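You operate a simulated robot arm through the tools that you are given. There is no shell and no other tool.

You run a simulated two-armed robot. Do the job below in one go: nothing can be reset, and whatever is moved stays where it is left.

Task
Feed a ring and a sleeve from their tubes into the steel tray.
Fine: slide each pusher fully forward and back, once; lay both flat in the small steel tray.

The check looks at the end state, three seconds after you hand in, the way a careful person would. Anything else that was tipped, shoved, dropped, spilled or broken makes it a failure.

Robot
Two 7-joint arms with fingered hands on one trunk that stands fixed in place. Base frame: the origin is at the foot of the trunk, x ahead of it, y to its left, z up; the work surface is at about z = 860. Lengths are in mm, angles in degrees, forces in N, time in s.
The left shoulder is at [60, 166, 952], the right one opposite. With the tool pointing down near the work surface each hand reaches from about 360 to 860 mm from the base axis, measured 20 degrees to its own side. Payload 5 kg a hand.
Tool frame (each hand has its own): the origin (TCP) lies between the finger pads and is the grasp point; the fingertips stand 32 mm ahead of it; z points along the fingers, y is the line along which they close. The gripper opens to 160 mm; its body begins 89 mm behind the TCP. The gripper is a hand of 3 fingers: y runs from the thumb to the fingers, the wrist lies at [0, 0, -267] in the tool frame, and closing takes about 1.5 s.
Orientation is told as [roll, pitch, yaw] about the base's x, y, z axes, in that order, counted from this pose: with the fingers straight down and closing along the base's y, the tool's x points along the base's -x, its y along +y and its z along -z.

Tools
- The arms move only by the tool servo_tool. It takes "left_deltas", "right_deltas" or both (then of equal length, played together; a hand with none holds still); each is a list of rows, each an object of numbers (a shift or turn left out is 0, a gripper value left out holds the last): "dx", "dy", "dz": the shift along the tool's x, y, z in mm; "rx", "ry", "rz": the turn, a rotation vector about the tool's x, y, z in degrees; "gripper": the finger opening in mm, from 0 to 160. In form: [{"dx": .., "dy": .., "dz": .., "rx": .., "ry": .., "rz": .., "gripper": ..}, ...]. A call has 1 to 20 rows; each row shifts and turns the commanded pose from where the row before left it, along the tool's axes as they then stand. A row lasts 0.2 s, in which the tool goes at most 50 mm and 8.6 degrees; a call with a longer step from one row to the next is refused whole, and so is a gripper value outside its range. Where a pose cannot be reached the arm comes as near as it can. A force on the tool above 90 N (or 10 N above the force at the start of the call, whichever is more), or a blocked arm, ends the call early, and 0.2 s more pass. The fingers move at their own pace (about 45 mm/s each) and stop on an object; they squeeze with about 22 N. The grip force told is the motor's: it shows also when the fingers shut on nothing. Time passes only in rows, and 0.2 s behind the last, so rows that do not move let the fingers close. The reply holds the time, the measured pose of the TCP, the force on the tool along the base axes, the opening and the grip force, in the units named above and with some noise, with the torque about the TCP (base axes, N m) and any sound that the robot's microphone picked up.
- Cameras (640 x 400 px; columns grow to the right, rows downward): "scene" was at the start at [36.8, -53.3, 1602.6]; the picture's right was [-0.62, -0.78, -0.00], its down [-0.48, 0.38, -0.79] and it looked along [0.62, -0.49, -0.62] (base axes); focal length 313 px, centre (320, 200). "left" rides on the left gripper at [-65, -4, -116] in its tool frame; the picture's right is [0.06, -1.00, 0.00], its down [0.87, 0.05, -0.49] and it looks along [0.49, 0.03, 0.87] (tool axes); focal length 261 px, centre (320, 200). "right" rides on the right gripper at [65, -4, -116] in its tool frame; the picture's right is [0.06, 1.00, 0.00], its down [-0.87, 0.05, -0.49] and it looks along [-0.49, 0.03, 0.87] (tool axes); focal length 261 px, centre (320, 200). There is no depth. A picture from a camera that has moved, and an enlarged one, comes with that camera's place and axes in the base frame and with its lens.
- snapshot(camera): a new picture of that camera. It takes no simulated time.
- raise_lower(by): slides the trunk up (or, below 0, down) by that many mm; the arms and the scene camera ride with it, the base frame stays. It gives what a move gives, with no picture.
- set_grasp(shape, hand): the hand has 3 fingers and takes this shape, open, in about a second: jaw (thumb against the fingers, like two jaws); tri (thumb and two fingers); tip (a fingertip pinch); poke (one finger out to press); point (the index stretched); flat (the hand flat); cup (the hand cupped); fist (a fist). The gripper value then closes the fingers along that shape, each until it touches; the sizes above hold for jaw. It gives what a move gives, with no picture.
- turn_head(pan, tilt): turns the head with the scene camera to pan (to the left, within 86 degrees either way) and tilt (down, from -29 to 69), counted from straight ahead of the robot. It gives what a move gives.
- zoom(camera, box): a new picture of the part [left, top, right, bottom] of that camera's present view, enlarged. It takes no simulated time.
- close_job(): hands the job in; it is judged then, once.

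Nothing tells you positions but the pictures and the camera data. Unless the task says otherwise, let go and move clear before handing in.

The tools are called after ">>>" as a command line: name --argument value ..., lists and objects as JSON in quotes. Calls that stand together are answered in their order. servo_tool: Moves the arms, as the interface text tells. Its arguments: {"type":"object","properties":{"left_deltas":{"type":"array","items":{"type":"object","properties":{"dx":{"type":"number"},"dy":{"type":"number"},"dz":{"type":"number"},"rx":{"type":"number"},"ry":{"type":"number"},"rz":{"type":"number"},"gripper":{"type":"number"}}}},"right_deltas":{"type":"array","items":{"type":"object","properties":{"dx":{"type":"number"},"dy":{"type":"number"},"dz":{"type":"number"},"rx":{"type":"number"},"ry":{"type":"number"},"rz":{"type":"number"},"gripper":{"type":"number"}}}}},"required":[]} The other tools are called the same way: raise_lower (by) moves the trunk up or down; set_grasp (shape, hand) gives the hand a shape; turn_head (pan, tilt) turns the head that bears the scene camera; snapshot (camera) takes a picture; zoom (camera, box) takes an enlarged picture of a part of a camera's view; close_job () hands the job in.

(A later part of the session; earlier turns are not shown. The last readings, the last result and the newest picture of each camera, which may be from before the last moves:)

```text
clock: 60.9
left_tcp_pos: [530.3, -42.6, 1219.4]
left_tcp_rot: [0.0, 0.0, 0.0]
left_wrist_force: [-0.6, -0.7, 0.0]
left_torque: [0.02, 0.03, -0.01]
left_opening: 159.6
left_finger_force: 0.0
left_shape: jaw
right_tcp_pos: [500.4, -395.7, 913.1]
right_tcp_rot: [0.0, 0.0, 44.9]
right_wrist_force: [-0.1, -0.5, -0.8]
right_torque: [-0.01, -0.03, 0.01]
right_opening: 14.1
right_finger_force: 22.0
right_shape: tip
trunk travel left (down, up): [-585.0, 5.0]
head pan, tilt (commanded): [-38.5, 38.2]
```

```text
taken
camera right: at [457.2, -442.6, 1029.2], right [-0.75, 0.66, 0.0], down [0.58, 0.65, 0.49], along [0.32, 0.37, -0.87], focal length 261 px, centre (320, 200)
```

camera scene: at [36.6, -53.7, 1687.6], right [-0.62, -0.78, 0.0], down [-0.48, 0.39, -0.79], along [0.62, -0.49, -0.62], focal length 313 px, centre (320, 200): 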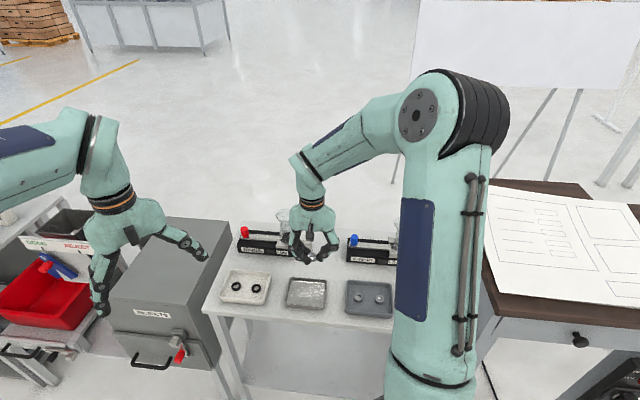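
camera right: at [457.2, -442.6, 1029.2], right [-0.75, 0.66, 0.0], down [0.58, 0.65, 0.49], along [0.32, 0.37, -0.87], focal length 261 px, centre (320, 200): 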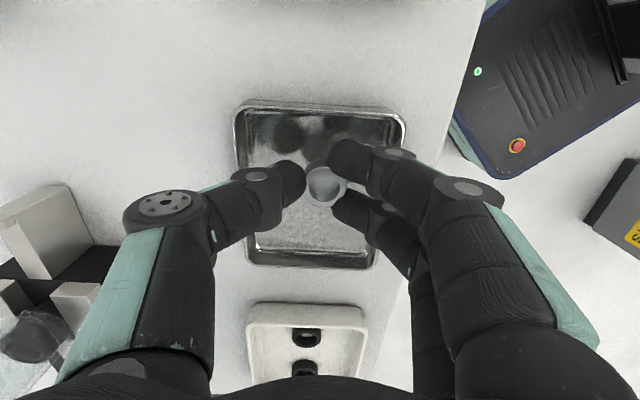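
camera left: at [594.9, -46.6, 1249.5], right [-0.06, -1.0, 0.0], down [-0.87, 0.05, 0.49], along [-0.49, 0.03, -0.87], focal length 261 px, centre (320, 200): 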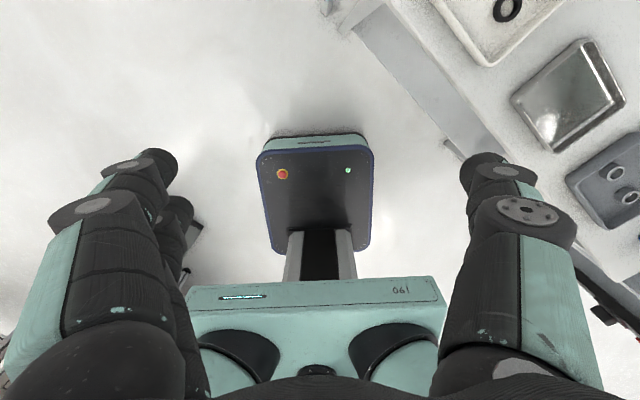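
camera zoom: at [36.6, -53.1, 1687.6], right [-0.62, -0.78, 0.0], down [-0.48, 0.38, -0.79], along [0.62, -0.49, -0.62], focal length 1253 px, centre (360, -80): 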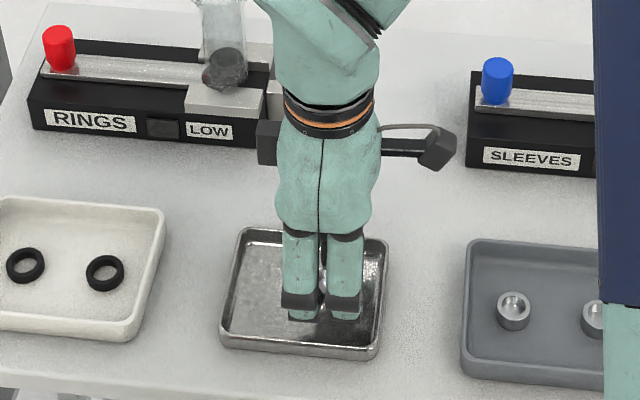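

The hand is centred over the tray's near-right half with wall clearance all round. I'll creep down to the floor.

>>> servo_tool --right_deltas '[{"dz": 4}, {"dz": 4}, {"dz": 3}, {"dz": 3}, {}]'

>>> servo_tool --right_deltas '[{"dz": 1}, {"dz": 1}, {}]'

>>> zoom --camera "right" --box '[220, 90, 420, 280]'

>>> zoom --camera "scene" --box '[285, 235, 345, 305]'

```text
clock: 62.1
left_tcp_pos: [531.7, -42.2, 1219.6]
left_tcp_rot: [0.0, 0.0, 0.0]
left_wrist_force: [-0.3, 0.1, -0.1]
left_torque: [-0.02, -0.01, 0.0]
left_opening: 159.9
left_finger_force: 0.1
left_shape: jaw
right_tcp_pos: [499.4, -395.9, 899.6]
right_tcp_rot: [0.1, 0.0, 45.0]
right_wrist_force: [-0.8, 0.5, -1.1]
right_torque: [0.03, -0.01, 0.02]
right_opening: 13.9
right_finger_force: 22.0
right_shape: tip
trunk travel left (down, up): [-585.0, 5.0]
head pan, tilt (commanded): [-38.5, 38.2]
```

```text
clock: 62.9
left_tcp_pos: [531.1, -41.5, 1219.0]
left_tcp_rot: [0.1, 0.0, 0.0]
left_wrist_force: [-0.1, -0.8, 0.2]
left_torque: [0.0, 0.03, 0.01]
left_opening: 159.9
left_finger_force: 0.1
left_shape: jaw
right_tcp_pos: [498.7, -395.7, 898.8]
right_tcp_rot: [0.1, -0.1, 45.0]
right_wrist_force: [-0.3, 0.7, -1.6]
right_torque: [-0.01, 0.02, 0.04]
right_opening: 14.0
right_finger_force: 22.3
right_shape: tip
trunk travel left (down, up): [-585.0, 5.0]
head pan, tilt (commanded): [-38.5, 38.2]
```

```text
2.11 times, centred on (320, 185) of right
camera zoom: at [457.0, -442.1, 1014.3], right [-0.75, 0.66, 0.0], down [0.58, 0.65, 0.49], along [0.32, 0.37, -0.87], focal length 549 px, centre (320, 232)
```

zoom: 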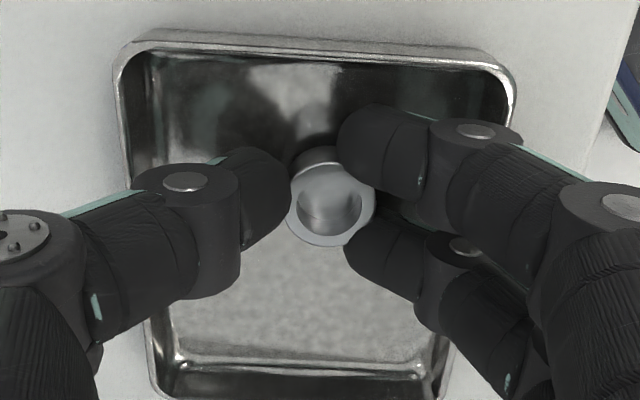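

```text
5.71 times, centred on (315, 270) of scene
camera zoom: at [36.8, -53.2, 1687.6], right [-0.62, -0.78, 0.0], down [-0.48, 0.38, -0.79], along [0.62, -0.49, -0.62], focal length 1790 px, centre (349, -200)
```

zoom: 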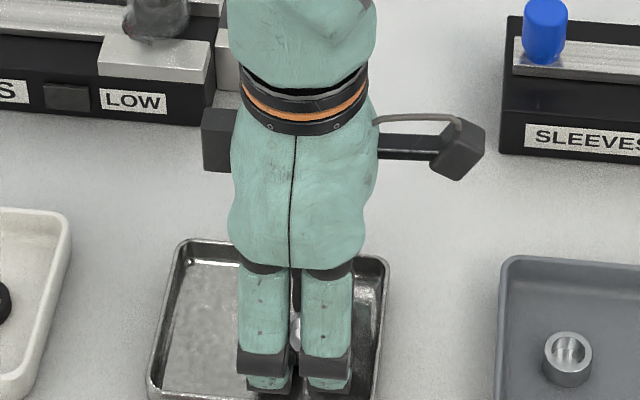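

Close to the floor now. A few more 1 mm steps, watching the vertical force for touchdown.

>>> servo_tool --right_deltas '[{"dz": 1}, {"dz": 1}, {}]'

>>> servo_tool --right_deltas '[{"dz": 1}, {}]'

```text
clock: 63.7
left_tcp_pos: [529.9, -40.9, 1218.6]
left_tcp_rot: [0.0, 0.0, 0.0]
left_wrist_force: [0.0, 0.3, -0.4]
left_torque: [0.0, 0.0, 0.01]
left_opening: 160.2
left_finger_force: 0.0
left_shape: jaw
right_tcp_pos: [498.8, -394.3, 897.1]
right_tcp_rot: [-0.1, 0.1, 45.1]
right_wrist_force: [1.1, 0.4, 7.0]
right_torque: [-0.03, -0.11, 0.0]
right_opening: 14.2
right_finger_force: 22.5
right_shape: tip
trunk travel left (down, up): [-585.0, 5.0]
head pan, tilt (commanded): [-38.5, 38.2]
```

```text
clock: 64.3
left_tcp_pos: [528.9, -42.3, 1220.3]
left_tcp_rot: [0.0, 0.1, 0.0]
left_wrist_force: [0.3, -1.2, 0.2]
left_torque: [0.01, -0.03, -0.01]
left_opening: 159.9
left_finger_force: 0.0
left_shape: jaw
right_tcp_pos: [499.0, -394.7, 897.8]
right_tcp_rot: [0.0, -0.1, 44.9]
right_wrist_force: [1.5, -0.2, 17.2]
right_torque: [-0.08, -0.18, 0.0]
right_opening: 14.3
right_finger_force: 22.0
right_shape: tip
trunk travel left (down, up): [-585.0, 5.0]
head pan, tilt (commanded): [-38.5, 38.2]
```

Touchdown confirmed: 17 N up. I'll ease off, then open just enough to release without touching the tray walls.

>>> servo_tool --right_deltas '[{"dz": -1.4}, {}, {"gripper": 18}, {}, {"gripper": 22}, {}, {"gripper": 25}, {}, {}]'

>>> zoom --camera "right" --box '[220, 90, 420, 280]'

```text
clock: 66.3
left_tcp_pos: [530.7, -42.3, 1218.1]
left_tcp_rot: [0.0, -0.1, -0.1]
left_wrist_force: [-0.4, -0.4, 0.3]
left_torque: [0.02, -0.01, -0.01]
left_opening: 159.9
left_finger_force: 0.1
left_shape: jaw
right_tcp_pos: [498.7, -395.7, 896.6]
right_tcp_rot: [0.0, 0.0, 44.9]
right_wrist_force: [-0.5, -0.4, 4.9]
right_torque: [-0.01, -0.01, 0.0]
right_opening: 24.2
right_finger_force: 0.0
right_shape: tip
trunk travel left (down, up): [-585.0, 5.0]
head pan, tilt (commanded): [-38.5, 38.2]
```

```text
2.11 times, centred on (320, 185) of right
camera zoom: at [456.1, -442.5, 1012.7], right [-0.75, 0.66, 0.0], down [0.58, 0.65, 0.49], along [0.32, 0.37, -0.87], focal length 549 px, centre (320, 232)
```

zoom: 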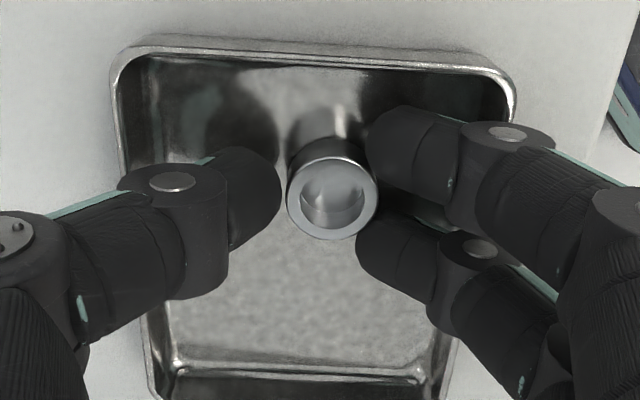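

The sleeve is released and standing flat on the tray floor. I'll lift slowly while opening a touch more.

>>> servo_tool --right_deltas '[{"dz": -2}, {"dz": -2, "gripper": 29}, {"dz": -3}, {"dz": -4, "gripper": 36}, {"dz": -6}, {"dz": -10, "gripper": 50}, {"dz": -20}, {"dz": -30}, {"dz": -40}, {"dz": -40}, {}]'

>>> snapshot --camera "right"

>>> zoom --camera "scene" --box '[275, 230, 345, 310]'

```text
clock: 68.7
left_tcp_pos: [530.5, -42.0, 1219.5]
left_tcp_rot: [-0.1, 0.1, 0.0]
left_wrist_force: [0.8, -0.5, 0.3]
left_torque: [0.01, 0.03, 0.01]
left_opening: 159.7
left_finger_force: 0.0
left_shape: jaw
right_tcp_pos: [499.3, -397.0, 1055.9]
right_tcp_rot: [0.2, 0.1, 45.0]
right_wrist_force: [0.4, -0.5, -0.1]
right_torque: [0.05, 0.01, 0.0]
right_opening: 49.5
right_finger_force: 0.1
right_shape: tip
trunk travel left (down, up): [-585.0, 5.0]
head pan, tilt (commanded): [-38.5, 38.2]
```

```text
taken
camera right: at [456.3, -444.1, 1170.7], right [-0.75, 0.66, 0.0], down [0.58, 0.65, 0.49], along [0.32, 0.37, -0.87], focal length 261 px, centre (320, 200)
```

right: 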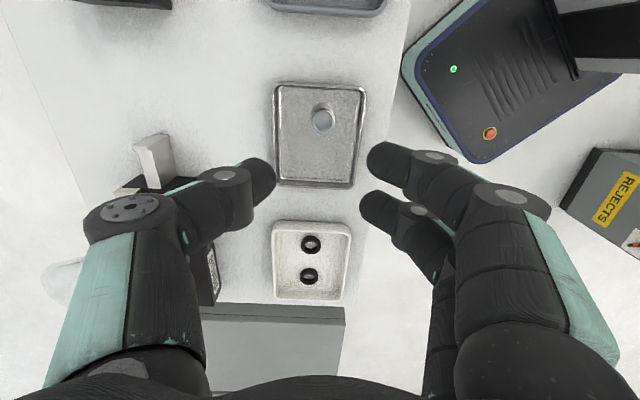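

```text
5.00 times, centred on (310, 270) of scene
camera zoom: at [37.3, -53.6, 1687.5], right [-0.62, -0.78, 0.0], down [-0.48, 0.39, -0.79], along [0.61, -0.49, -0.62], focal length 1566 px, centre (370, -150)
```

zoom: 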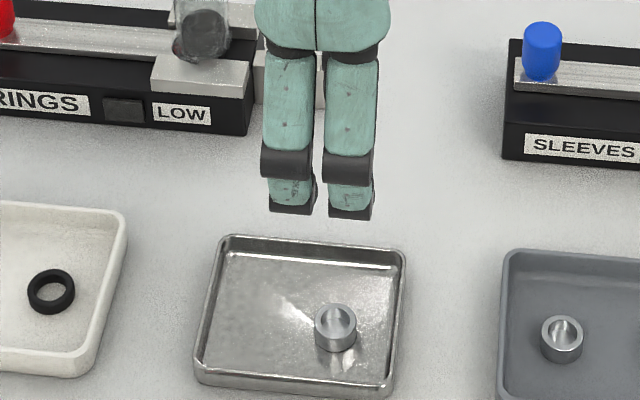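

The sleeve lies flat in the steel tray, just like the ones in the grey tray. Next is the ring feeder: I'll lean the hand toward the robot for reach and move to the near side of the red knob to measure it.

>>> servo_tool --right_deltas '[{"rx": 7, "gripper": 80}, {"rx": 7}, {"rx": 6}, {"dx": -33.5, "dy": -12.9, "dz": 4.15}, {"dx": -33.5, "dy": -12.9, "dz": 4.15}, {"dx": -33.5, "dy": -12.9, "dz": 4.15}, {"dx": -33.5, "dy": -12.9, "dz": 4.15}, {"dx": -33.5, "dy": -12.9, "dz": 4.15}, {"dx": -33.5, "dy": -12.9, "dz": 4.15}, {"dx": -33.5, "dy": -12.9, "dz": 4.15}, {"dx": -33.5, "dy": -12.9, "dz": 4.15}, {}]'

>>> snapshot --camera "right"

>>> snapshot --camera "scene"

```text
clock: 71.3
left_tcp_pos: [531.2, -42.2, 1218.8]
left_tcp_rot: [0.0, 0.1, 0.0]
left_wrist_force: [-0.5, -0.3, 0.8]
left_torque: [-0.02, -0.04, 0.01]
left_opening: 159.9
left_finger_force: 0.1
left_shape: jaw
right_tcp_pos: [764.2, -284.2, 1056.4]
right_tcp_rot: [-19.8, 0.0, 44.9]
right_wrist_force: [-0.2, -0.5, 0.5]
right_torque: [0.02, -0.02, 0.0]
right_opening: 79.5
right_finger_force: 0.1
right_shape: tip
trunk travel left (down, up): [-585.0, 5.0]
head pan, tilt (commanded): [-38.5, 38.2]
```

```text
taken
camera right: at [693.6, -304.2, 1167.0], right [-0.71, 0.62, -0.34], down [0.46, 0.77, 0.44], along [0.54, 0.16, -0.83], focal length 261 px, centre (320, 200)
```

right: 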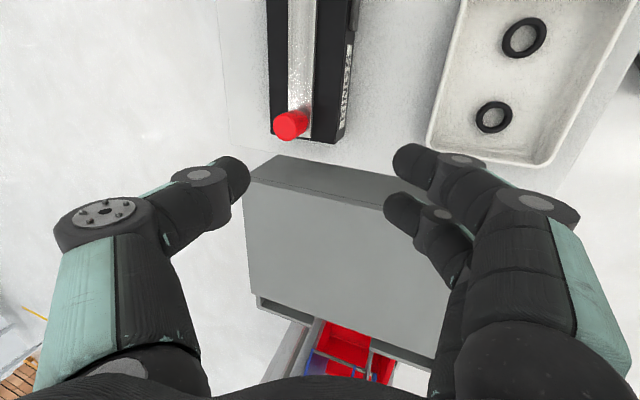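

```text
taken
camera scene: at [36.0, -53.5, 1687.6], right [-0.62, -0.78, 0.0], down [-0.48, 0.39, -0.79], along [0.62, -0.49, -0.62], focal length 313 px, centre (320, 200)
```

scene: 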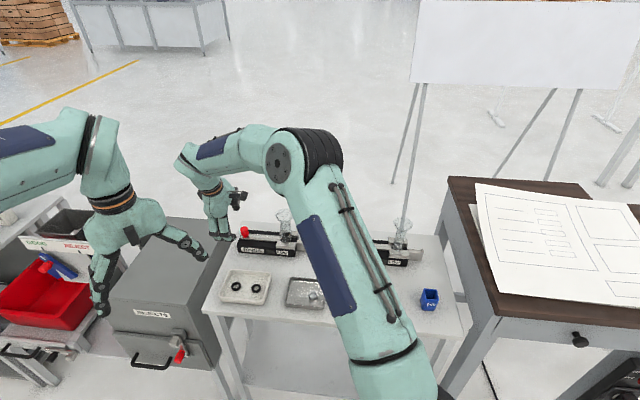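

The red knob is in view, and the cabinet beside the table is at table height, so it's no obstacle. I'll zoom in to measure the knob accurately.

>>> zoom --camera "right" --box '[240, 60, 370, 160]'

>>> zoom --camera "scene" --box '[200, 190, 320, 270]'

```text
4.00 times, centred on (305, 110) of right
camera zoom: at [693.6, -304.2, 1167.0], right [-0.71, 0.62, -0.34], down [0.46, 0.77, 0.44], along [0.54, 0.16, -0.83], focal length 1043 px, centre (380, 560)
```

zoom: 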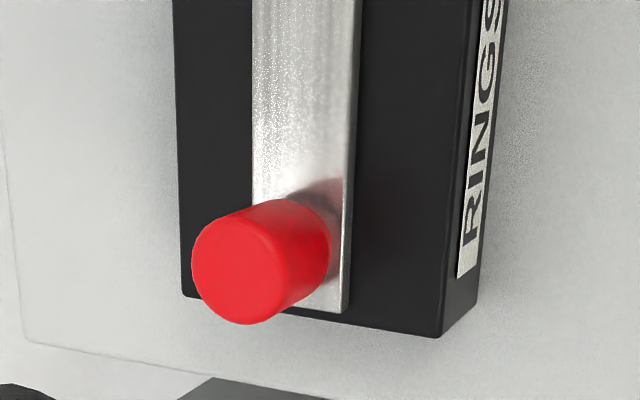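

```text
5.00 times, centred on (260, 230) of scene
camera zoom: at [36.0, -53.5, 1687.6], right [-0.62, -0.78, 0.0], down [-0.48, 0.39, -0.79], along [0.62, -0.49, -0.62], focal length 1566 px, centre (620, 50)
```

zoom: 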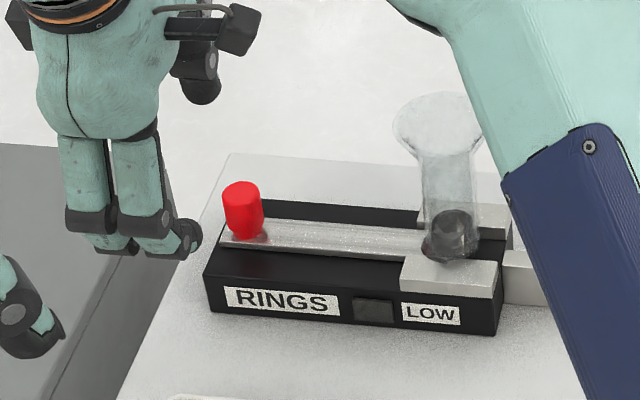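

The red knob is at (818.5, -339.5) with its top near z 940, just past vertical reach. I'll use a smaller combined lean (11° toward the robot, 8° toward the feed direction) and move above it.

>>> servo_tool --right_deltas '[{"rx": -4.5}, {"rx": -4.3}, {"ry": -8}, {"dx": 3, "dy": -15.9, "dz": 19.7}, {"dx": 3, "dy": -15.9, "dz": 19.7}, {"dx": 3, "dy": -15.9, "dz": 19.7}, {"dx": 3, "dy": -15.9, "dz": 19.7}, {}]'

>>> snapshot --camera "right"

>>> zoom --camera "scene" --box '[200, 170, 320, 270]'

```text
clock: 73.1
left_tcp_pos: [530.1, -42.1, 1219.1]
left_tcp_rot: [0.1, 0.1, -0.1]
left_wrist_force: [-0.3, 0.6, -0.1]
left_torque: [0.02, 0.0, -0.01]
left_opening: 160.0
left_finger_force: 0.0
left_shape: jaw
right_tcp_pos: [819.7, -339.8, 991.3]
right_tcp_rot: [-11.3, -7.9, 46.4]
right_wrist_force: [0.0, -0.2, 0.2]
right_torque: [0.02, -0.02, 0.0]
right_opening: 79.4
right_finger_force: 0.1
right_shape: tip
trunk travel left (down, up): [-585.0, 5.0]
head pan, tilt (commanded): [-38.5, 38.2]
```

```text
taken
camera right: at [751.6, -382.6, 1095.9], right [-0.73, 0.65, -0.2], down [0.44, 0.68, 0.59], along [0.52, 0.34, -0.79], focal length 261 px, centre (320, 200)
```

right: 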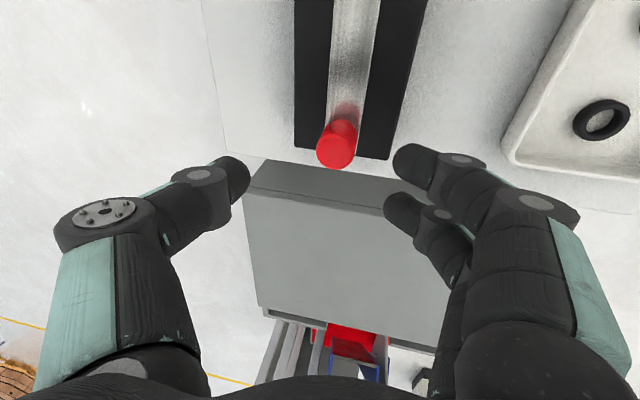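

```text
4.00 times, centred on (260, 220) of scene
camera zoom: at [36.5, -52.7, 1687.7], right [-0.62, -0.78, 0.0], down [-0.48, 0.38, -0.79], along [0.62, -0.49, -0.62], focal length 1253 px, centre (560, 120)
```

zoom: 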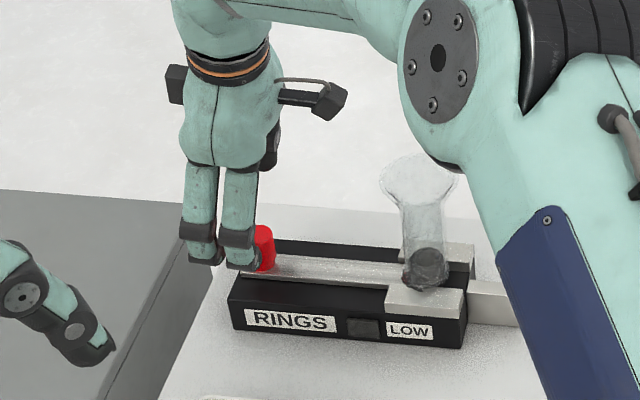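

Reachable with this lean. I'll zoom to fine-tune the knob position from here before going down.

>>> zoom --camera "right" --box '[240, 80, 420, 200]'

```text
3.33 times, centred on (330, 140) of right
camera zoom: at [751.6, -382.6, 1095.9], right [-0.73, 0.65, -0.2], down [0.44, 0.68, 0.59], along [0.52, 0.34, -0.79], focal length 869 px, centre (287, 400)
```

zoom: 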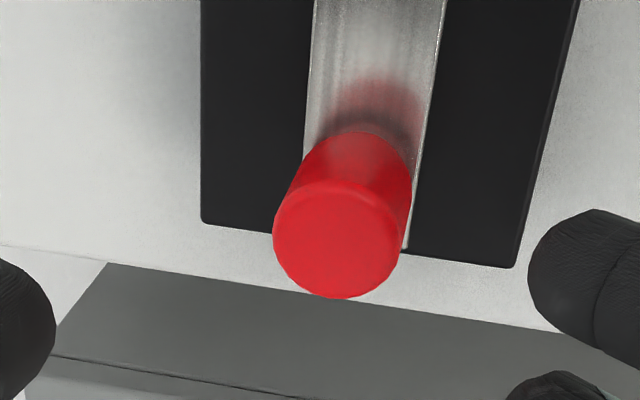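

The knob measures (818.8, -339.4), matching my earlier estimate. I'll come down around it with the pads at knob height.

>>> servo_tool --right_deltas '[{"dx": 2.4, "dy": 3.5, "dz": 10.9, "gripper": 62}, {"dx": 2.4, "dy": 3.5, "dz": 10.9}, {"dx": 2.4, "dy": 3.5, "dz": 10.9}, {"dx": 2.4, "dy": 3.5, "dz": 10.9}, {}]'

>>> snapshot --camera "right"

>>> zoom --camera "scene" --box '[200, 180, 320, 270]'

```text
clock: 74.3
left_tcp_pos: [531.1, -42.9, 1219.2]
left_tcp_rot: [0.0, -0.1, 0.1]
left_wrist_force: [0.9, -0.2, 0.4]
left_torque: [-0.01, -0.02, -0.03]
left_opening: 160.0
left_finger_force: 0.1
left_shape: jaw
right_tcp_pos: [813.1, -337.4, 944.0]
right_tcp_rot: [-11.1, -7.8, 46.5]
right_wrist_force: [0.4, 0.3, -0.3]
right_torque: [0.02, -0.02, -0.01]
right_opening: 62.5
right_finger_force: 0.1
right_shape: tip
trunk travel left (down, up): [-585.0, 5.0]
head pan, tilt (commanded): [-38.5, 38.2]
```

```text
taken
camera right: at [745.1, -380.9, 1049.4], right [-0.73, 0.65, -0.2], down [0.44, 0.68, 0.59], along [0.52, 0.34, -0.79], focal length 261 px, centre (320, 200)
```

right: 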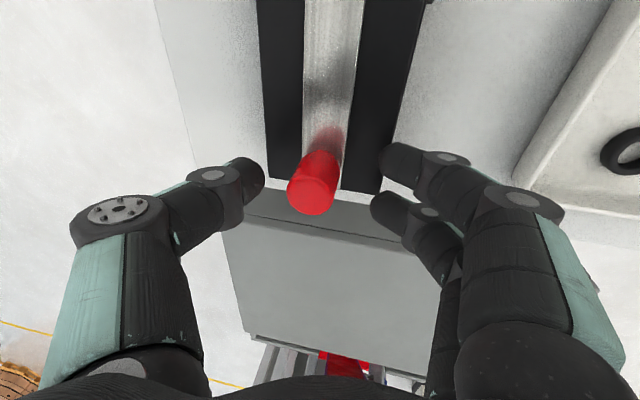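

```text
4.44 times, centred on (260, 225) of scene
camera zoom: at [36.8, -53.1, 1687.6], right [-0.62, -0.78, 0.0], down [-0.48, 0.38, -0.79], along [0.62, -0.49, -0.62], focal length 1392 px, centre (587, 89)
```

zoom: 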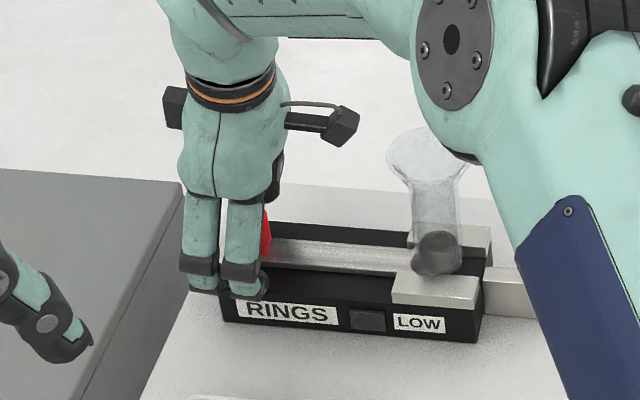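

The knob is centred between thumb and fingers. I'll close on it.

>>> servo_tool --right_deltas '[{"gripper": 40}, {}, {"gripper": 10}, {}, {}, {}, {}]'

>>> zoom --camera "right" --box '[220, 100, 420, 240]'

>>> zoom --camera "scene" --box '[215, 190, 325, 260]'

```text
clock: 75.9
left_tcp_pos: [529.0, -42.0, 1217.9]
left_tcp_rot: [-0.1, 0.0, -0.1]
left_wrist_force: [-0.5, 0.0, 0.0]
left_torque: [-0.03, 0.01, -0.03]
left_opening: 159.9
left_finger_force: 0.0
left_shape: jaw
right_tcp_pos: [813.3, -337.9, 944.9]
right_tcp_rot: [-11.2, -7.9, 46.5]
right_wrist_force: [3.0, -3.5, 0.9]
right_torque: [-0.05, 0.0, 0.04]
right_opening: 14.9
right_finger_force: 22.2
right_shape: tip
trunk travel left (down, up): [-585.0, 5.0]
head pan, tilt (commanded): [-38.5, 38.2]
```

```text
2.86 times, centred on (320, 170) of right
camera zoom: at [745.4, -381.5, 1049.3], right [-0.73, 0.65, -0.2], down [0.44, 0.68, 0.59], along [0.52, 0.34, -0.79], focal length 745 px, centre (320, 286)
```

zoom: 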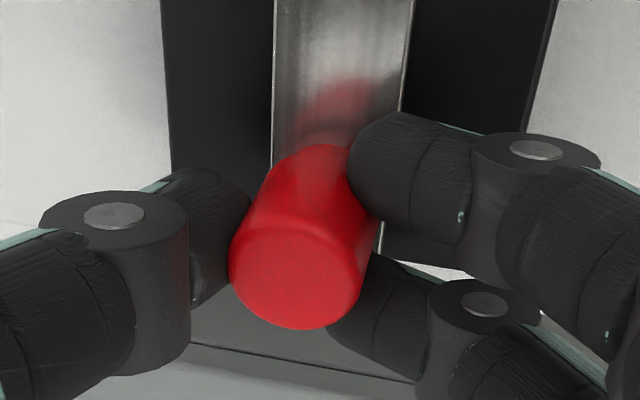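

```text
5.71 times, centred on (270, 225) of scene
camera zoom: at [37.3, -53.5, 1687.6], right [-0.62, -0.78, 0.0], down [-0.48, 0.39, -0.79], along [0.61, -0.49, -0.62], focal length 1790 px, centre (606, 57)
```

zoom: 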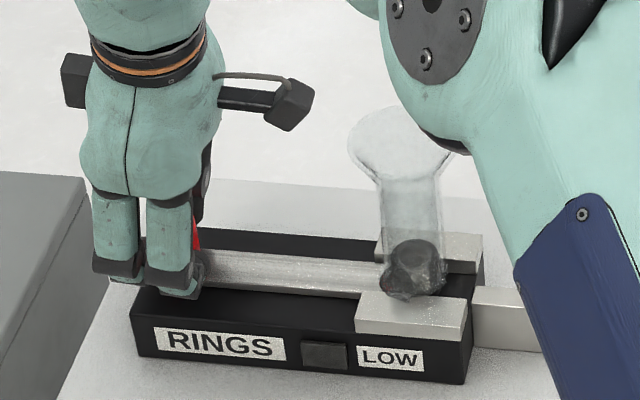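

The red knob is held firmly. I'll push it forward along the feeder axis, slowly.

>>> servo_tool --right_deltas '[{"dx": 3.96, "dz": -0.55}, {"dx": 3.96, "dz": -0.55}, {"dx": 3.96, "dz": -0.55}, {"dx": 3.96, "dz": -0.55}, {"dx": 3.96, "dz": -0.55}, {"dx": 3.96, "dz": -0.55}, {"dx": 3.96, "dz": -0.55}, {"dx": 3.96, "dz": -0.55}, {"dx": 3.96, "dz": -0.55}]'

>>> zoom --camera "scene" --box '[215, 190, 325, 260]'

>>> snapshot --camera "right"

```text
clock: 77.9
left_tcp_pos: [530.6, -42.4, 1218.0]
left_tcp_rot: [-0.1, 0.0, 0.0]
left_wrist_force: [0.1, 0.3, 0.0]
left_torque: [-0.01, -0.02, -0.03]
left_opening: 159.8
left_finger_force: 0.1
left_shape: jaw
right_tcp_pos: [789.1, -363.8, 945.1]
right_tcp_rot: [-11.1, -7.7, 46.6]
right_wrist_force: [2.1, -1.0, -3.5]
right_torque: [0.01, 0.11, 0.04]
right_opening: 14.6
right_finger_force: 22.3
right_shape: tip
trunk travel left (down, up): [-585.0, 5.0]
head pan, tilt (commanded): [-38.5, 38.2]
```

```text
5.71 times, centred on (270, 225) of scene
camera zoom: at [37.4, -53.7, 1687.5], right [-0.62, -0.78, 0.0], down [-0.48, 0.39, -0.79], along [0.61, -0.49, -0.62], focal length 1790 px, centre (606, 57)
```

zoom: 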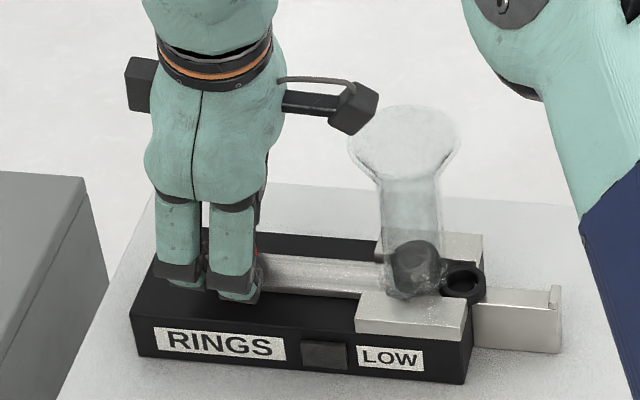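

```text
taken
camera right: at [720.3, -407.0, 1049.5], right [-0.73, 0.65, -0.2], down [0.44, 0.68, 0.59], along [0.52, 0.34, -0.79], focal length 261 px, centre (320, 200)
```

right: 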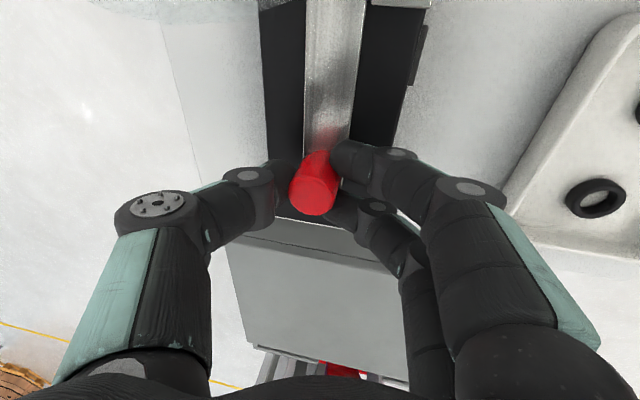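

The ring is emerging from under the tube and the bar moves freely. I'll continue, watching the camera boom pass above the funnel.

>>> servo_tool --right_deltas '[{"dx": 2.97, "dz": -0.42}, {"dx": 2.97, "dz": -0.42}, {"dx": 2.97, "dz": -0.42}, {"dx": 2.97, "dz": -0.42}, {"dx": 2.97, "dz": -0.42}]'

>>> zoom --camera "scene" --box '[215, 190, 325, 260]'

```text
clock: 79.1
left_tcp_pos: [530.0, -42.4, 1219.1]
left_tcp_rot: [-0.1, 0.0, 0.1]
left_wrist_force: [0.7, -0.2, -0.1]
left_torque: [-0.02, 0.02, 0.0]
left_opening: 159.9
left_finger_force: 0.1
left_shape: jaw
right_tcp_pos: [777.8, -375.0, 945.3]
right_tcp_rot: [-11.2, -7.8, 46.5]
right_wrist_force: [1.9, -1.6, -2.2]
right_torque: [0.06, 0.13, 0.03]
right_opening: 14.7
right_finger_force: 21.9
right_shape: tip
trunk travel left (down, up): [-585.0, 5.0]
head pan, tilt (commanded): [-38.5, 38.2]
```

```text
5.71 times, centred on (270, 225) of scene
camera zoom: at [37.4, -53.6, 1687.6], right [-0.62, -0.78, 0.0], down [-0.48, 0.39, -0.79], along [0.61, -0.49, -0.62], focal length 1790 px, centre (606, 57)
```

zoom: 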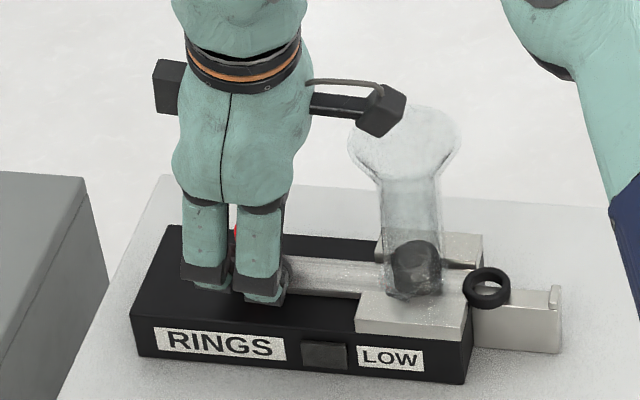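

The ring is on the shelf and the camera boom clears the funnel rim by about 20 mm. Continuing gently.

>>> servo_tool --right_deltas '[{"dx": 2.97, "dz": -0.42}, {"dx": 2.97, "dz": -0.42}, {"dx": 2.97, "dz": -0.42}, {"dx": 2.97, "dz": -0.42}]'

>>> zoom --camera "scene" --box '[215, 190, 325, 260]'

```text
clock: 80.1
left_tcp_pos: [531.3, -42.1, 1218.2]
left_tcp_rot: [0.0, 0.1, -0.1]
left_wrist_force: [0.1, -0.3, -0.7]
left_torque: [-0.05, 0.02, 0.01]
left_opening: 159.9
left_finger_force: 0.1
left_shape: jaw
right_tcp_pos: [769.1, -381.9, 944.5]
right_tcp_rot: [-11.2, -7.8, 46.5]
right_wrist_force: [1.2, -1.6, -1.1]
right_torque: [0.05, 0.12, 0.05]
right_opening: 14.4
right_finger_force: 22.3
right_shape: tip
trunk travel left (down, up): [-585.0, 5.0]
head pan, tilt (commanded): [-38.5, 38.2]
```

```text
5.71 times, centred on (270, 225) of scene
camera zoom: at [37.2, -53.5, 1687.6], right [-0.62, -0.78, 0.0], down [-0.48, 0.39, -0.79], along [0.61, -0.49, -0.62], focal length 1790 px, centre (606, 57)
```

zoom: 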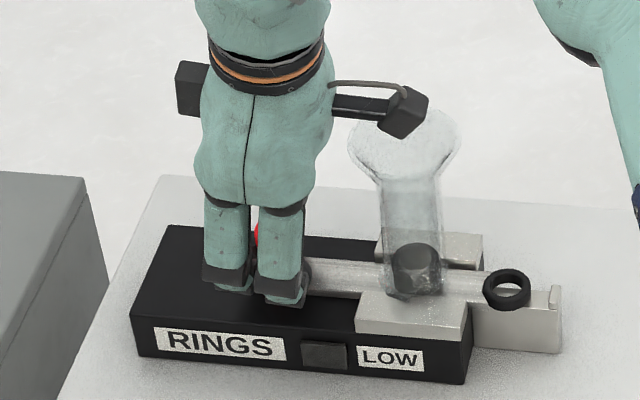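

About 62 mm of travel so far, with the ring flat on the shelf. I'll take small steps to the stop.

>>> servo_tool --right_deltas '[{"dx": 1.98, "dz": -0.28}, {"dx": 1.98, "dz": -0.28}, {"dx": 1.98, "dz": -0.28}, {}]'

>>> servo_tool --right_deltas '[{"dx": 1.98, "dz": -0.28}, {"dx": 1.0, "dz": -0.14}, {}]'

>>> zoom --camera "scene" --box '[215, 190, 325, 260]'

```text
clock: 81.1
left_tcp_pos: [532.0, -41.6, 1218.6]
left_tcp_rot: [0.0, 0.0, -0.1]
left_wrist_force: [0.3, -0.4, 0.5]
left_torque: [0.01, 0.02, 0.0]
left_opening: 159.9
left_finger_force: 0.1
left_shape: jaw
right_tcp_pos: [763.4, -387.4, 944.5]
right_tcp_rot: [-11.2, -7.8, 46.5]
right_wrist_force: [1.9, -3.1, -2.0]
right_torque: [0.0, 0.15, 0.04]
right_opening: 14.8
right_finger_force: 21.8
right_shape: tip
trunk travel left (down, up): [-585.0, 5.0]
head pan, tilt (commanded): [-38.5, 38.2]
```

```text
clock: 81.9
left_tcp_pos: [531.8, -42.9, 1218.6]
left_tcp_rot: [0.0, 0.0, 0.0]
left_wrist_force: [0.1, 0.0, 0.6]
left_torque: [-0.02, 0.01, -0.02]
left_opening: 159.8
left_finger_force: 0.1
left_shape: jaw
right_tcp_pos: [765.1, -388.6, 944.0]
right_tcp_rot: [-11.2, -7.9, 46.5]
right_wrist_force: [5.7, -0.4, -2.2]
right_torque: [0.06, 0.06, 0.07]
right_opening: 14.4
right_finger_force: 22.4
right_shape: tip
trunk travel left (down, up): [-585.0, 5.0]
head pan, tilt (commanded): [-38.5, 38.2]
```

```text
5.71 times, centred on (270, 225) of scene
camera zoom: at [37.7, -53.5, 1687.6], right [-0.62, -0.78, 0.0], down [-0.48, 0.38, -0.79], along [0.61, -0.49, -0.62], focal length 1790 px, centre (606, 57)
```

zoom: 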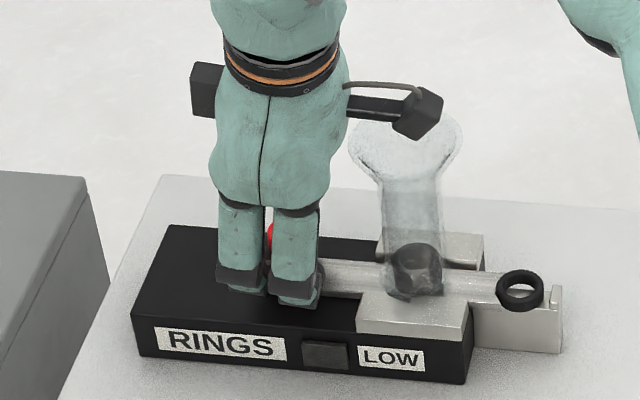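

The force is just starting to rise. A couple more millimetres should confirm the forward stop.

>>> servo_tool --right_deltas '[{"dx": 1.5, "dz": -0.21}, {"dx": 1.0, "dz": -0.14}, {}]'

>>> zoom --camera "scene" --box '[215, 190, 325, 260]'

```text
clock: 82.7
left_tcp_pos: [530.6, -43.0, 1218.9]
left_tcp_rot: [0.0, 0.1, 0.0]
left_wrist_force: [0.1, 0.2, 0.2]
left_torque: [-0.04, -0.01, 0.0]
left_opening: 159.6
left_finger_force: 0.0
left_shape: jaw
right_tcp_pos: [763.0, -389.4, 944.5]
right_tcp_rot: [-11.2, -7.9, 46.6]
right_wrist_force: [17.1, 9.1, -2.5]
right_torque: [0.21, -0.15, 0.2]
right_opening: 14.6
right_finger_force: 22.3
right_shape: tip
trunk travel left (down, up): [-585.0, 5.0]
head pan, tilt (commanded): [-38.5, 38.2]
```

```text
5.71 times, centred on (270, 225) of scene
camera zoom: at [39.2, -52.3, 1687.6], right [-0.62, -0.78, 0.0], down [-0.49, 0.38, -0.79], along [0.62, -0.49, -0.62], focal length 1790 px, centre (606, 57)
```

zoom: 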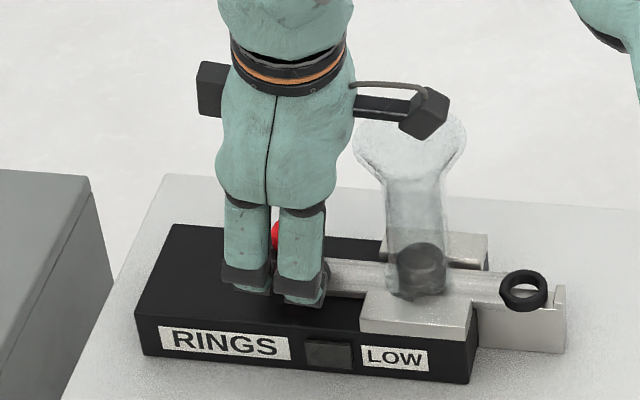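

Forward stop reached: 19 N against the push after about 71 mm. Now I'll pull it all the way back.

>>> servo_tool --right_deltas '[{"dx": -2.97, "dz": 0.42}, {"dx": -3.96, "dz": 0.55}, {"dx": -3.96, "dz": 0.55}, {"dx": -3.96, "dz": 0.55}, {"dx": -3.96, "dz": 0.55}, {"dx": -3.96, "dz": 0.55}, {"dx": -3.96, "dz": 0.55}, {"dx": -3.96, "dz": 0.55}, {"dx": -3.96, "dz": 0.55}, {"dx": -3.96, "dz": 0.55}, {"dx": -3.96, "dz": 0.55}, {"dx": -3.96, "dz": 0.55}, {"dx": -3.96, "dz": 0.55}, {"dx": -3.96, "dz": 0.55}, {"dx": -3.96, "dz": 0.55}, {"dx": -3.96, "dz": 0.55}, {"dx": -3.96, "dz": 0.55}, {"dx": -3.96, "dz": 0.55}, {}]'

>>> zoom --camera "scene" --box '[215, 190, 325, 260]'

```text
clock: 86.7
left_tcp_pos: [530.2, -41.7, 1218.5]
left_tcp_rot: [0.0, -0.1, 0.0]
left_wrist_force: [-0.8, 0.0, 0.0]
left_torque: [0.03, 0.0, 0.01]
left_opening: 159.9
left_finger_force: 0.0
left_shape: jaw
right_tcp_pos: [812.1, -339.5, 944.8]
right_tcp_rot: [-11.2, -7.8, 46.5]
right_wrist_force: [3.2, -1.2, 4.6]
right_torque: [-0.03, 0.18, 0.15]
right_opening: 14.8
right_finger_force: 21.8
right_shape: tip
trunk travel left (down, up): [-585.0, 5.0]
head pan, tilt (commanded): [-38.5, 38.2]
```

```text
5.71 times, centred on (270, 225) of scene
camera zoom: at [36.8, -53.2, 1687.6], right [-0.62, -0.78, 0.0], down [-0.48, 0.38, -0.79], along [0.62, -0.49, -0.62], focal length 1790 px, centre (606, 57)
```

zoom: 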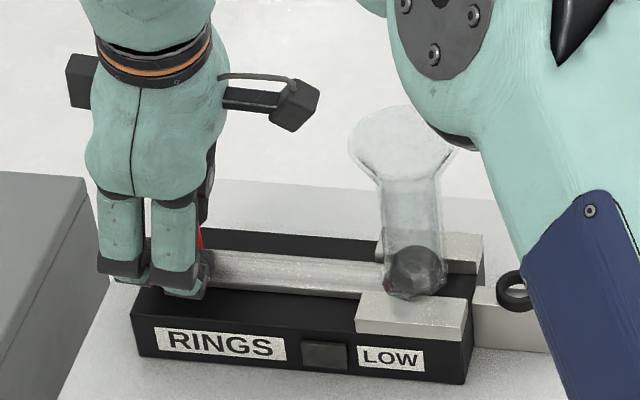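

The pusher is nearly home and the ring stayed on the shelf. A few last millimetres to feel the rear stop.

>>> servo_tool --right_deltas '[{"dx": -1.5, "dz": 0.21}, {"dx": -1.5, "dz": 0.21}, {"dx": -1.0, "dz": 0.14}, {}]'

>>> servo_tool --right_deltas '[{"dx": -1.0, "dz": 0.14}, {"dx": -1.0, "dz": 0.14}, {}]'

```text
clock: 87.7
left_tcp_pos: [529.5, -43.0, 1220.5]
left_tcp_rot: [0.0, 0.0, 0.0]
left_wrist_force: [-0.2, -0.6, 0.3]
left_torque: [0.03, 0.0, -0.02]
left_opening: 160.0
left_finger_force: 0.1
left_shape: jaw
right_tcp_pos: [812.3, -337.8, 943.8]
right_tcp_rot: [-11.2, -7.8, 46.3]
right_wrist_force: [-3.2, -2.8, 7.0]
right_torque: [-0.13, 0.36, 0.24]
right_opening: 14.6
right_finger_force: 22.1
right_shape: tip
trunk travel left (down, up): [-585.0, 5.0]
head pan, tilt (commanded): [-38.5, 38.2]
```

```text
clock: 88.5
left_tcp_pos: [528.0, -44.2, 1220.7]
left_tcp_rot: [0.0, 0.0, 0.0]
left_wrist_force: [0.8, -0.1, -0.7]
left_torque: [0.02, 0.01, -0.03]
left_opening: 159.9
left_finger_force: 0.0
left_shape: jaw
right_tcp_pos: [814.0, -337.3, 944.8]
right_tcp_rot: [-11.2, -7.8, 46.5]
right_wrist_force: [-12.3, -9.0, 7.3]
right_torque: [-0.08, 0.52, 0.07]
right_opening: 15.2
right_finger_force: 21.6
right_shape: tip
trunk travel left (down, up): [-585.0, 5.0]
head pan, tilt (commanded): [-38.5, 38.2]
```

The rear stop is confirmed with 15 N. I'll relax, open and rise clear of the knob.

>>> servo_tool --right_deltas '[{"dx": 2.4, "dz": -0.3}, {"gripper": 64}, {}, {}, {}, {"dx": -2, "dy": -2.9, "dz": -14.6}, {"dx": -2, "dy": -2.9, "dz": -14.6}, {"dx": -2, "dy": -2.9, "dz": -14.6}, {}]'

>>> zoom --camera "scene" --box '[205, 180, 325, 260]'

>>> snapshot --camera "right"

```text
clock: 90.5
left_tcp_pos: [530.4, -42.1, 1219.1]
left_tcp_rot: [0.0, 0.0, -0.1]
left_wrist_force: [-0.7, 0.2, 0.1]
left_torque: [-0.01, 0.03, -0.02]
left_opening: 160.0
left_finger_force: 0.1
left_shape: jaw
right_tcp_pos: [813.5, -338.3, 990.4]
right_tcp_rot: [-11.2, -7.8, 46.5]
right_wrist_force: [-0.5, 0.7, 0.9]
right_torque: [0.03, -0.04, 0.02]
right_opening: 63.5
right_finger_force: 0.1
right_shape: tip
trunk travel left (down, up): [-585.0, 5.0]
head pan, tilt (commanded): [-38.5, 38.2]
```

```text
5.00 times, centred on (265, 220) of scene
camera zoom: at [37.1, -53.4, 1687.6], right [-0.62, -0.78, 0.0], down [-0.48, 0.39, -0.79], along [0.61, -0.49, -0.62], focal length 1566 px, centre (595, 100)
```

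zoom: 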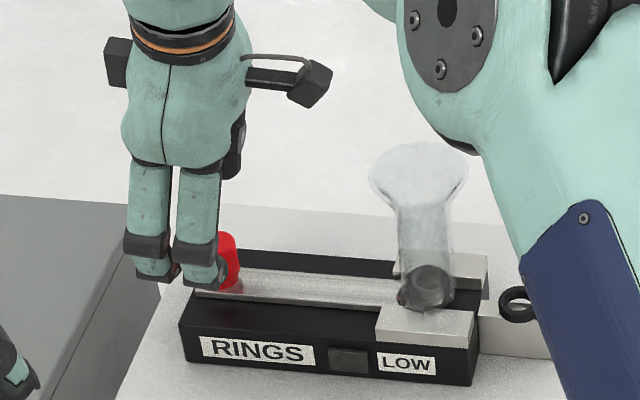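

```text
taken
camera right: at [745.4, -381.4, 1095.0], right [-0.73, 0.65, -0.2], down [0.44, 0.68, 0.59], along [0.52, 0.34, -0.79], focal length 261 px, centre (320, 200)
```

right: 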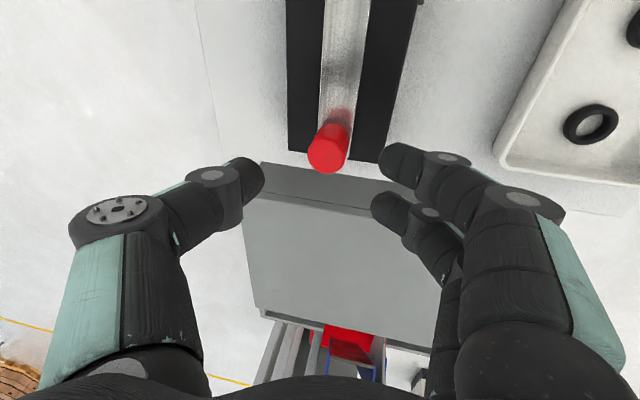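

Both pushers are done and the ring waits on its shelf. I'll zoom in to gauge the ring's size and exact position.

>>> zoom --camera "scene" --box '[290, 225, 320, 255]'

>>> zoom --camera "scene" --box '[215, 265, 275, 310]'

```text
13.33 times, centred on (305, 240) of scene
camera zoom: at [37.1, -53.4, 1687.6], right [-0.62, -0.78, 0.0], down [-0.48, 0.39, -0.79], along [0.61, -0.49, -0.62], focal length 4177 px, centre (520, -333)
```

zoom: 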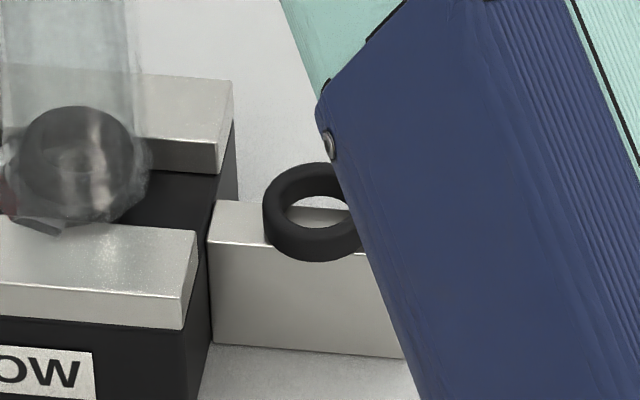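

```text
8.89 times, centred on (245, 288) of scene
camera zoom: at [37.1, -53.4, 1687.6], right [-0.62, -0.78, 0.0], down [-0.48, 0.39, -0.79], along [0.61, -0.49, -0.62], focal length 2785 px, centre (987, -578)
```

zoom: 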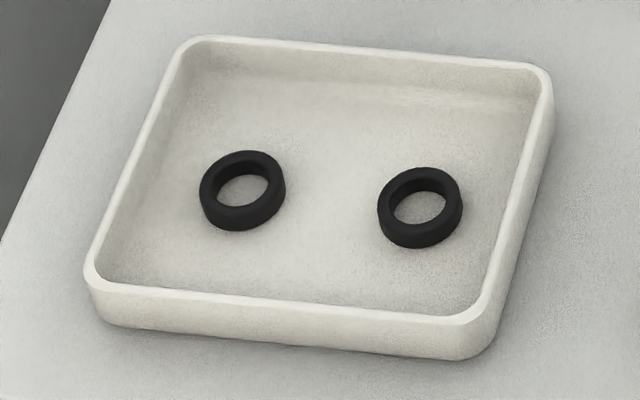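

Ring: about 28 mm across, 8 mm tall, at (670, -489), flat on its shelf. I'll back off toward the robot, rise, and travel parallel to the feeder to its chute end, clear of the funnel.

>>> servo_tool --right_deltas '[{"dx": -2.8, "dy": 16.3, "dz": -20.8, "gripper": 60}, {"dx": -2.8, "dy": 16.3, "dz": -20.8}, {"dx": -2.8, "dy": 16.3, "dz": -20.8}, {"dx": -2.9, "dy": 16.2, "dz": -20.9}, {"dx": 34.8, "dy": -0.15, "dz": -4.8}, {"dx": 34.8, "dy": -0.15, "dz": -4.8}, {"dx": 34.8, "dy": -0.15, "dz": -4.8}, {"dx": 34.8, "dy": -0.15, "dz": -4.8}, {"dx": 34.8, "dy": -0.15, "dz": -4.8}, {"dx": 34.8, "dy": -0.15, "dz": -4.8}, {}]'

>>> snapshot --camera "right"

>>> snapshot --camera "scene"

```text
clock: 92.9
left_tcp_pos: [530.9, -41.0, 1219.2]
left_tcp_rot: [0.0, -0.1, 0.0]
left_wrist_force: [0.4, 0.6, 0.0]
left_torque: [-0.02, 0.01, -0.02]
left_opening: 159.8
left_finger_force: 0.1
left_shape: jaw
right_tcp_pos: [609.1, -431.2, 1060.0]
right_tcp_rot: [-11.2, -7.9, 46.5]
right_wrist_force: [0.6, 0.3, 0.4]
right_torque: [-0.02, 0.01, -0.01]
right_opening: 60.5
right_finger_force: 0.0
right_shape: tip
trunk travel left (down, up): [-585.0, 5.0]
head pan, tilt (commanded): [-38.5, 38.2]
```

```text
taken
camera right: at [541.0, -475.0, 1164.0], right [-0.73, 0.65, -0.2], down [0.44, 0.68, 0.59], along [0.52, 0.34, -0.79], focal length 261 px, centre (320, 200)
```

right: 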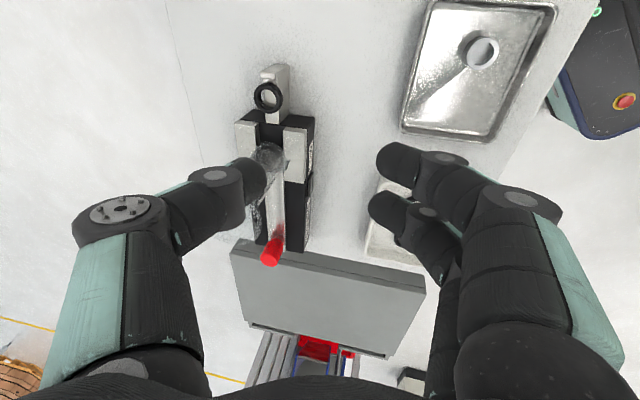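

```text
taken
camera scene: at [37.4, -52.9, 1687.6], right [-0.62, -0.78, 0.0], down [-0.48, 0.38, -0.79], along [0.62, -0.49, -0.62], focal length 313 px, centre (320, 200)
```

scene: 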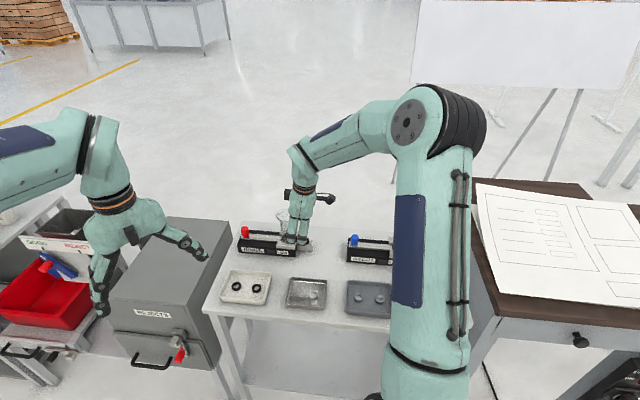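

Now over the near side of the shelf. I'll straighten the hand (keeping a 4° lean off the funnel, yaw about 40).

>>> servo_tool --right_deltas '[{"rx": -5.6}, {"rx": -5.6}, {"ry": 4}, {"rz": 5}, {}]'

>>> zoom --camera "scene" --box '[225, 180, 335, 260]'

>>> snapshot --camera "right"

```text
clock: 94.1
left_tcp_pos: [530.4, -42.6, 1219.1]
left_tcp_rot: [-0.1, 0.0, 0.0]
left_wrist_force: [-0.5, 0.2, 0.4]
left_torque: [-0.04, 0.01, 0.0]
left_opening: 159.7
left_finger_force: 0.0
left_shape: jaw
right_tcp_pos: [609.2, -429.8, 1058.6]
right_tcp_rot: [0.3, -3.8, 41.5]
right_wrist_force: [0.4, -0.2, -0.1]
right_torque: [-0.04, -0.01, -0.01]
right_opening: 60.1
right_finger_force: 0.2
right_shape: tip
trunk travel left (down, up): [-585.0, 5.0]
head pan, tilt (commanded): [-38.5, 38.2]
```

```text
5.00 times, centred on (280, 220) of scene
camera zoom: at [37.0, -53.0, 1687.6], right [-0.62, -0.78, 0.0], down [-0.48, 0.38, -0.79], along [0.62, -0.49, -0.62], focal length 1566 px, centre (520, 100)
```

zoom: 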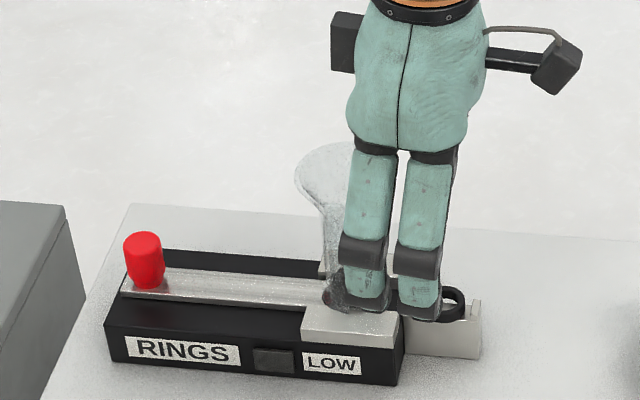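

```text
taken
camera right: at [558.4, -480.1, 1170.2], right [-0.71, 0.71, 0.0], down [0.59, 0.59, 0.55], along [0.39, 0.39, -0.84], focal length 261 px, centre (320, 200)
```

right: 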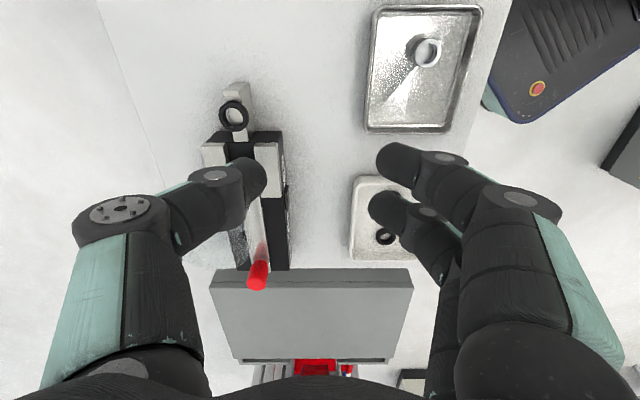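

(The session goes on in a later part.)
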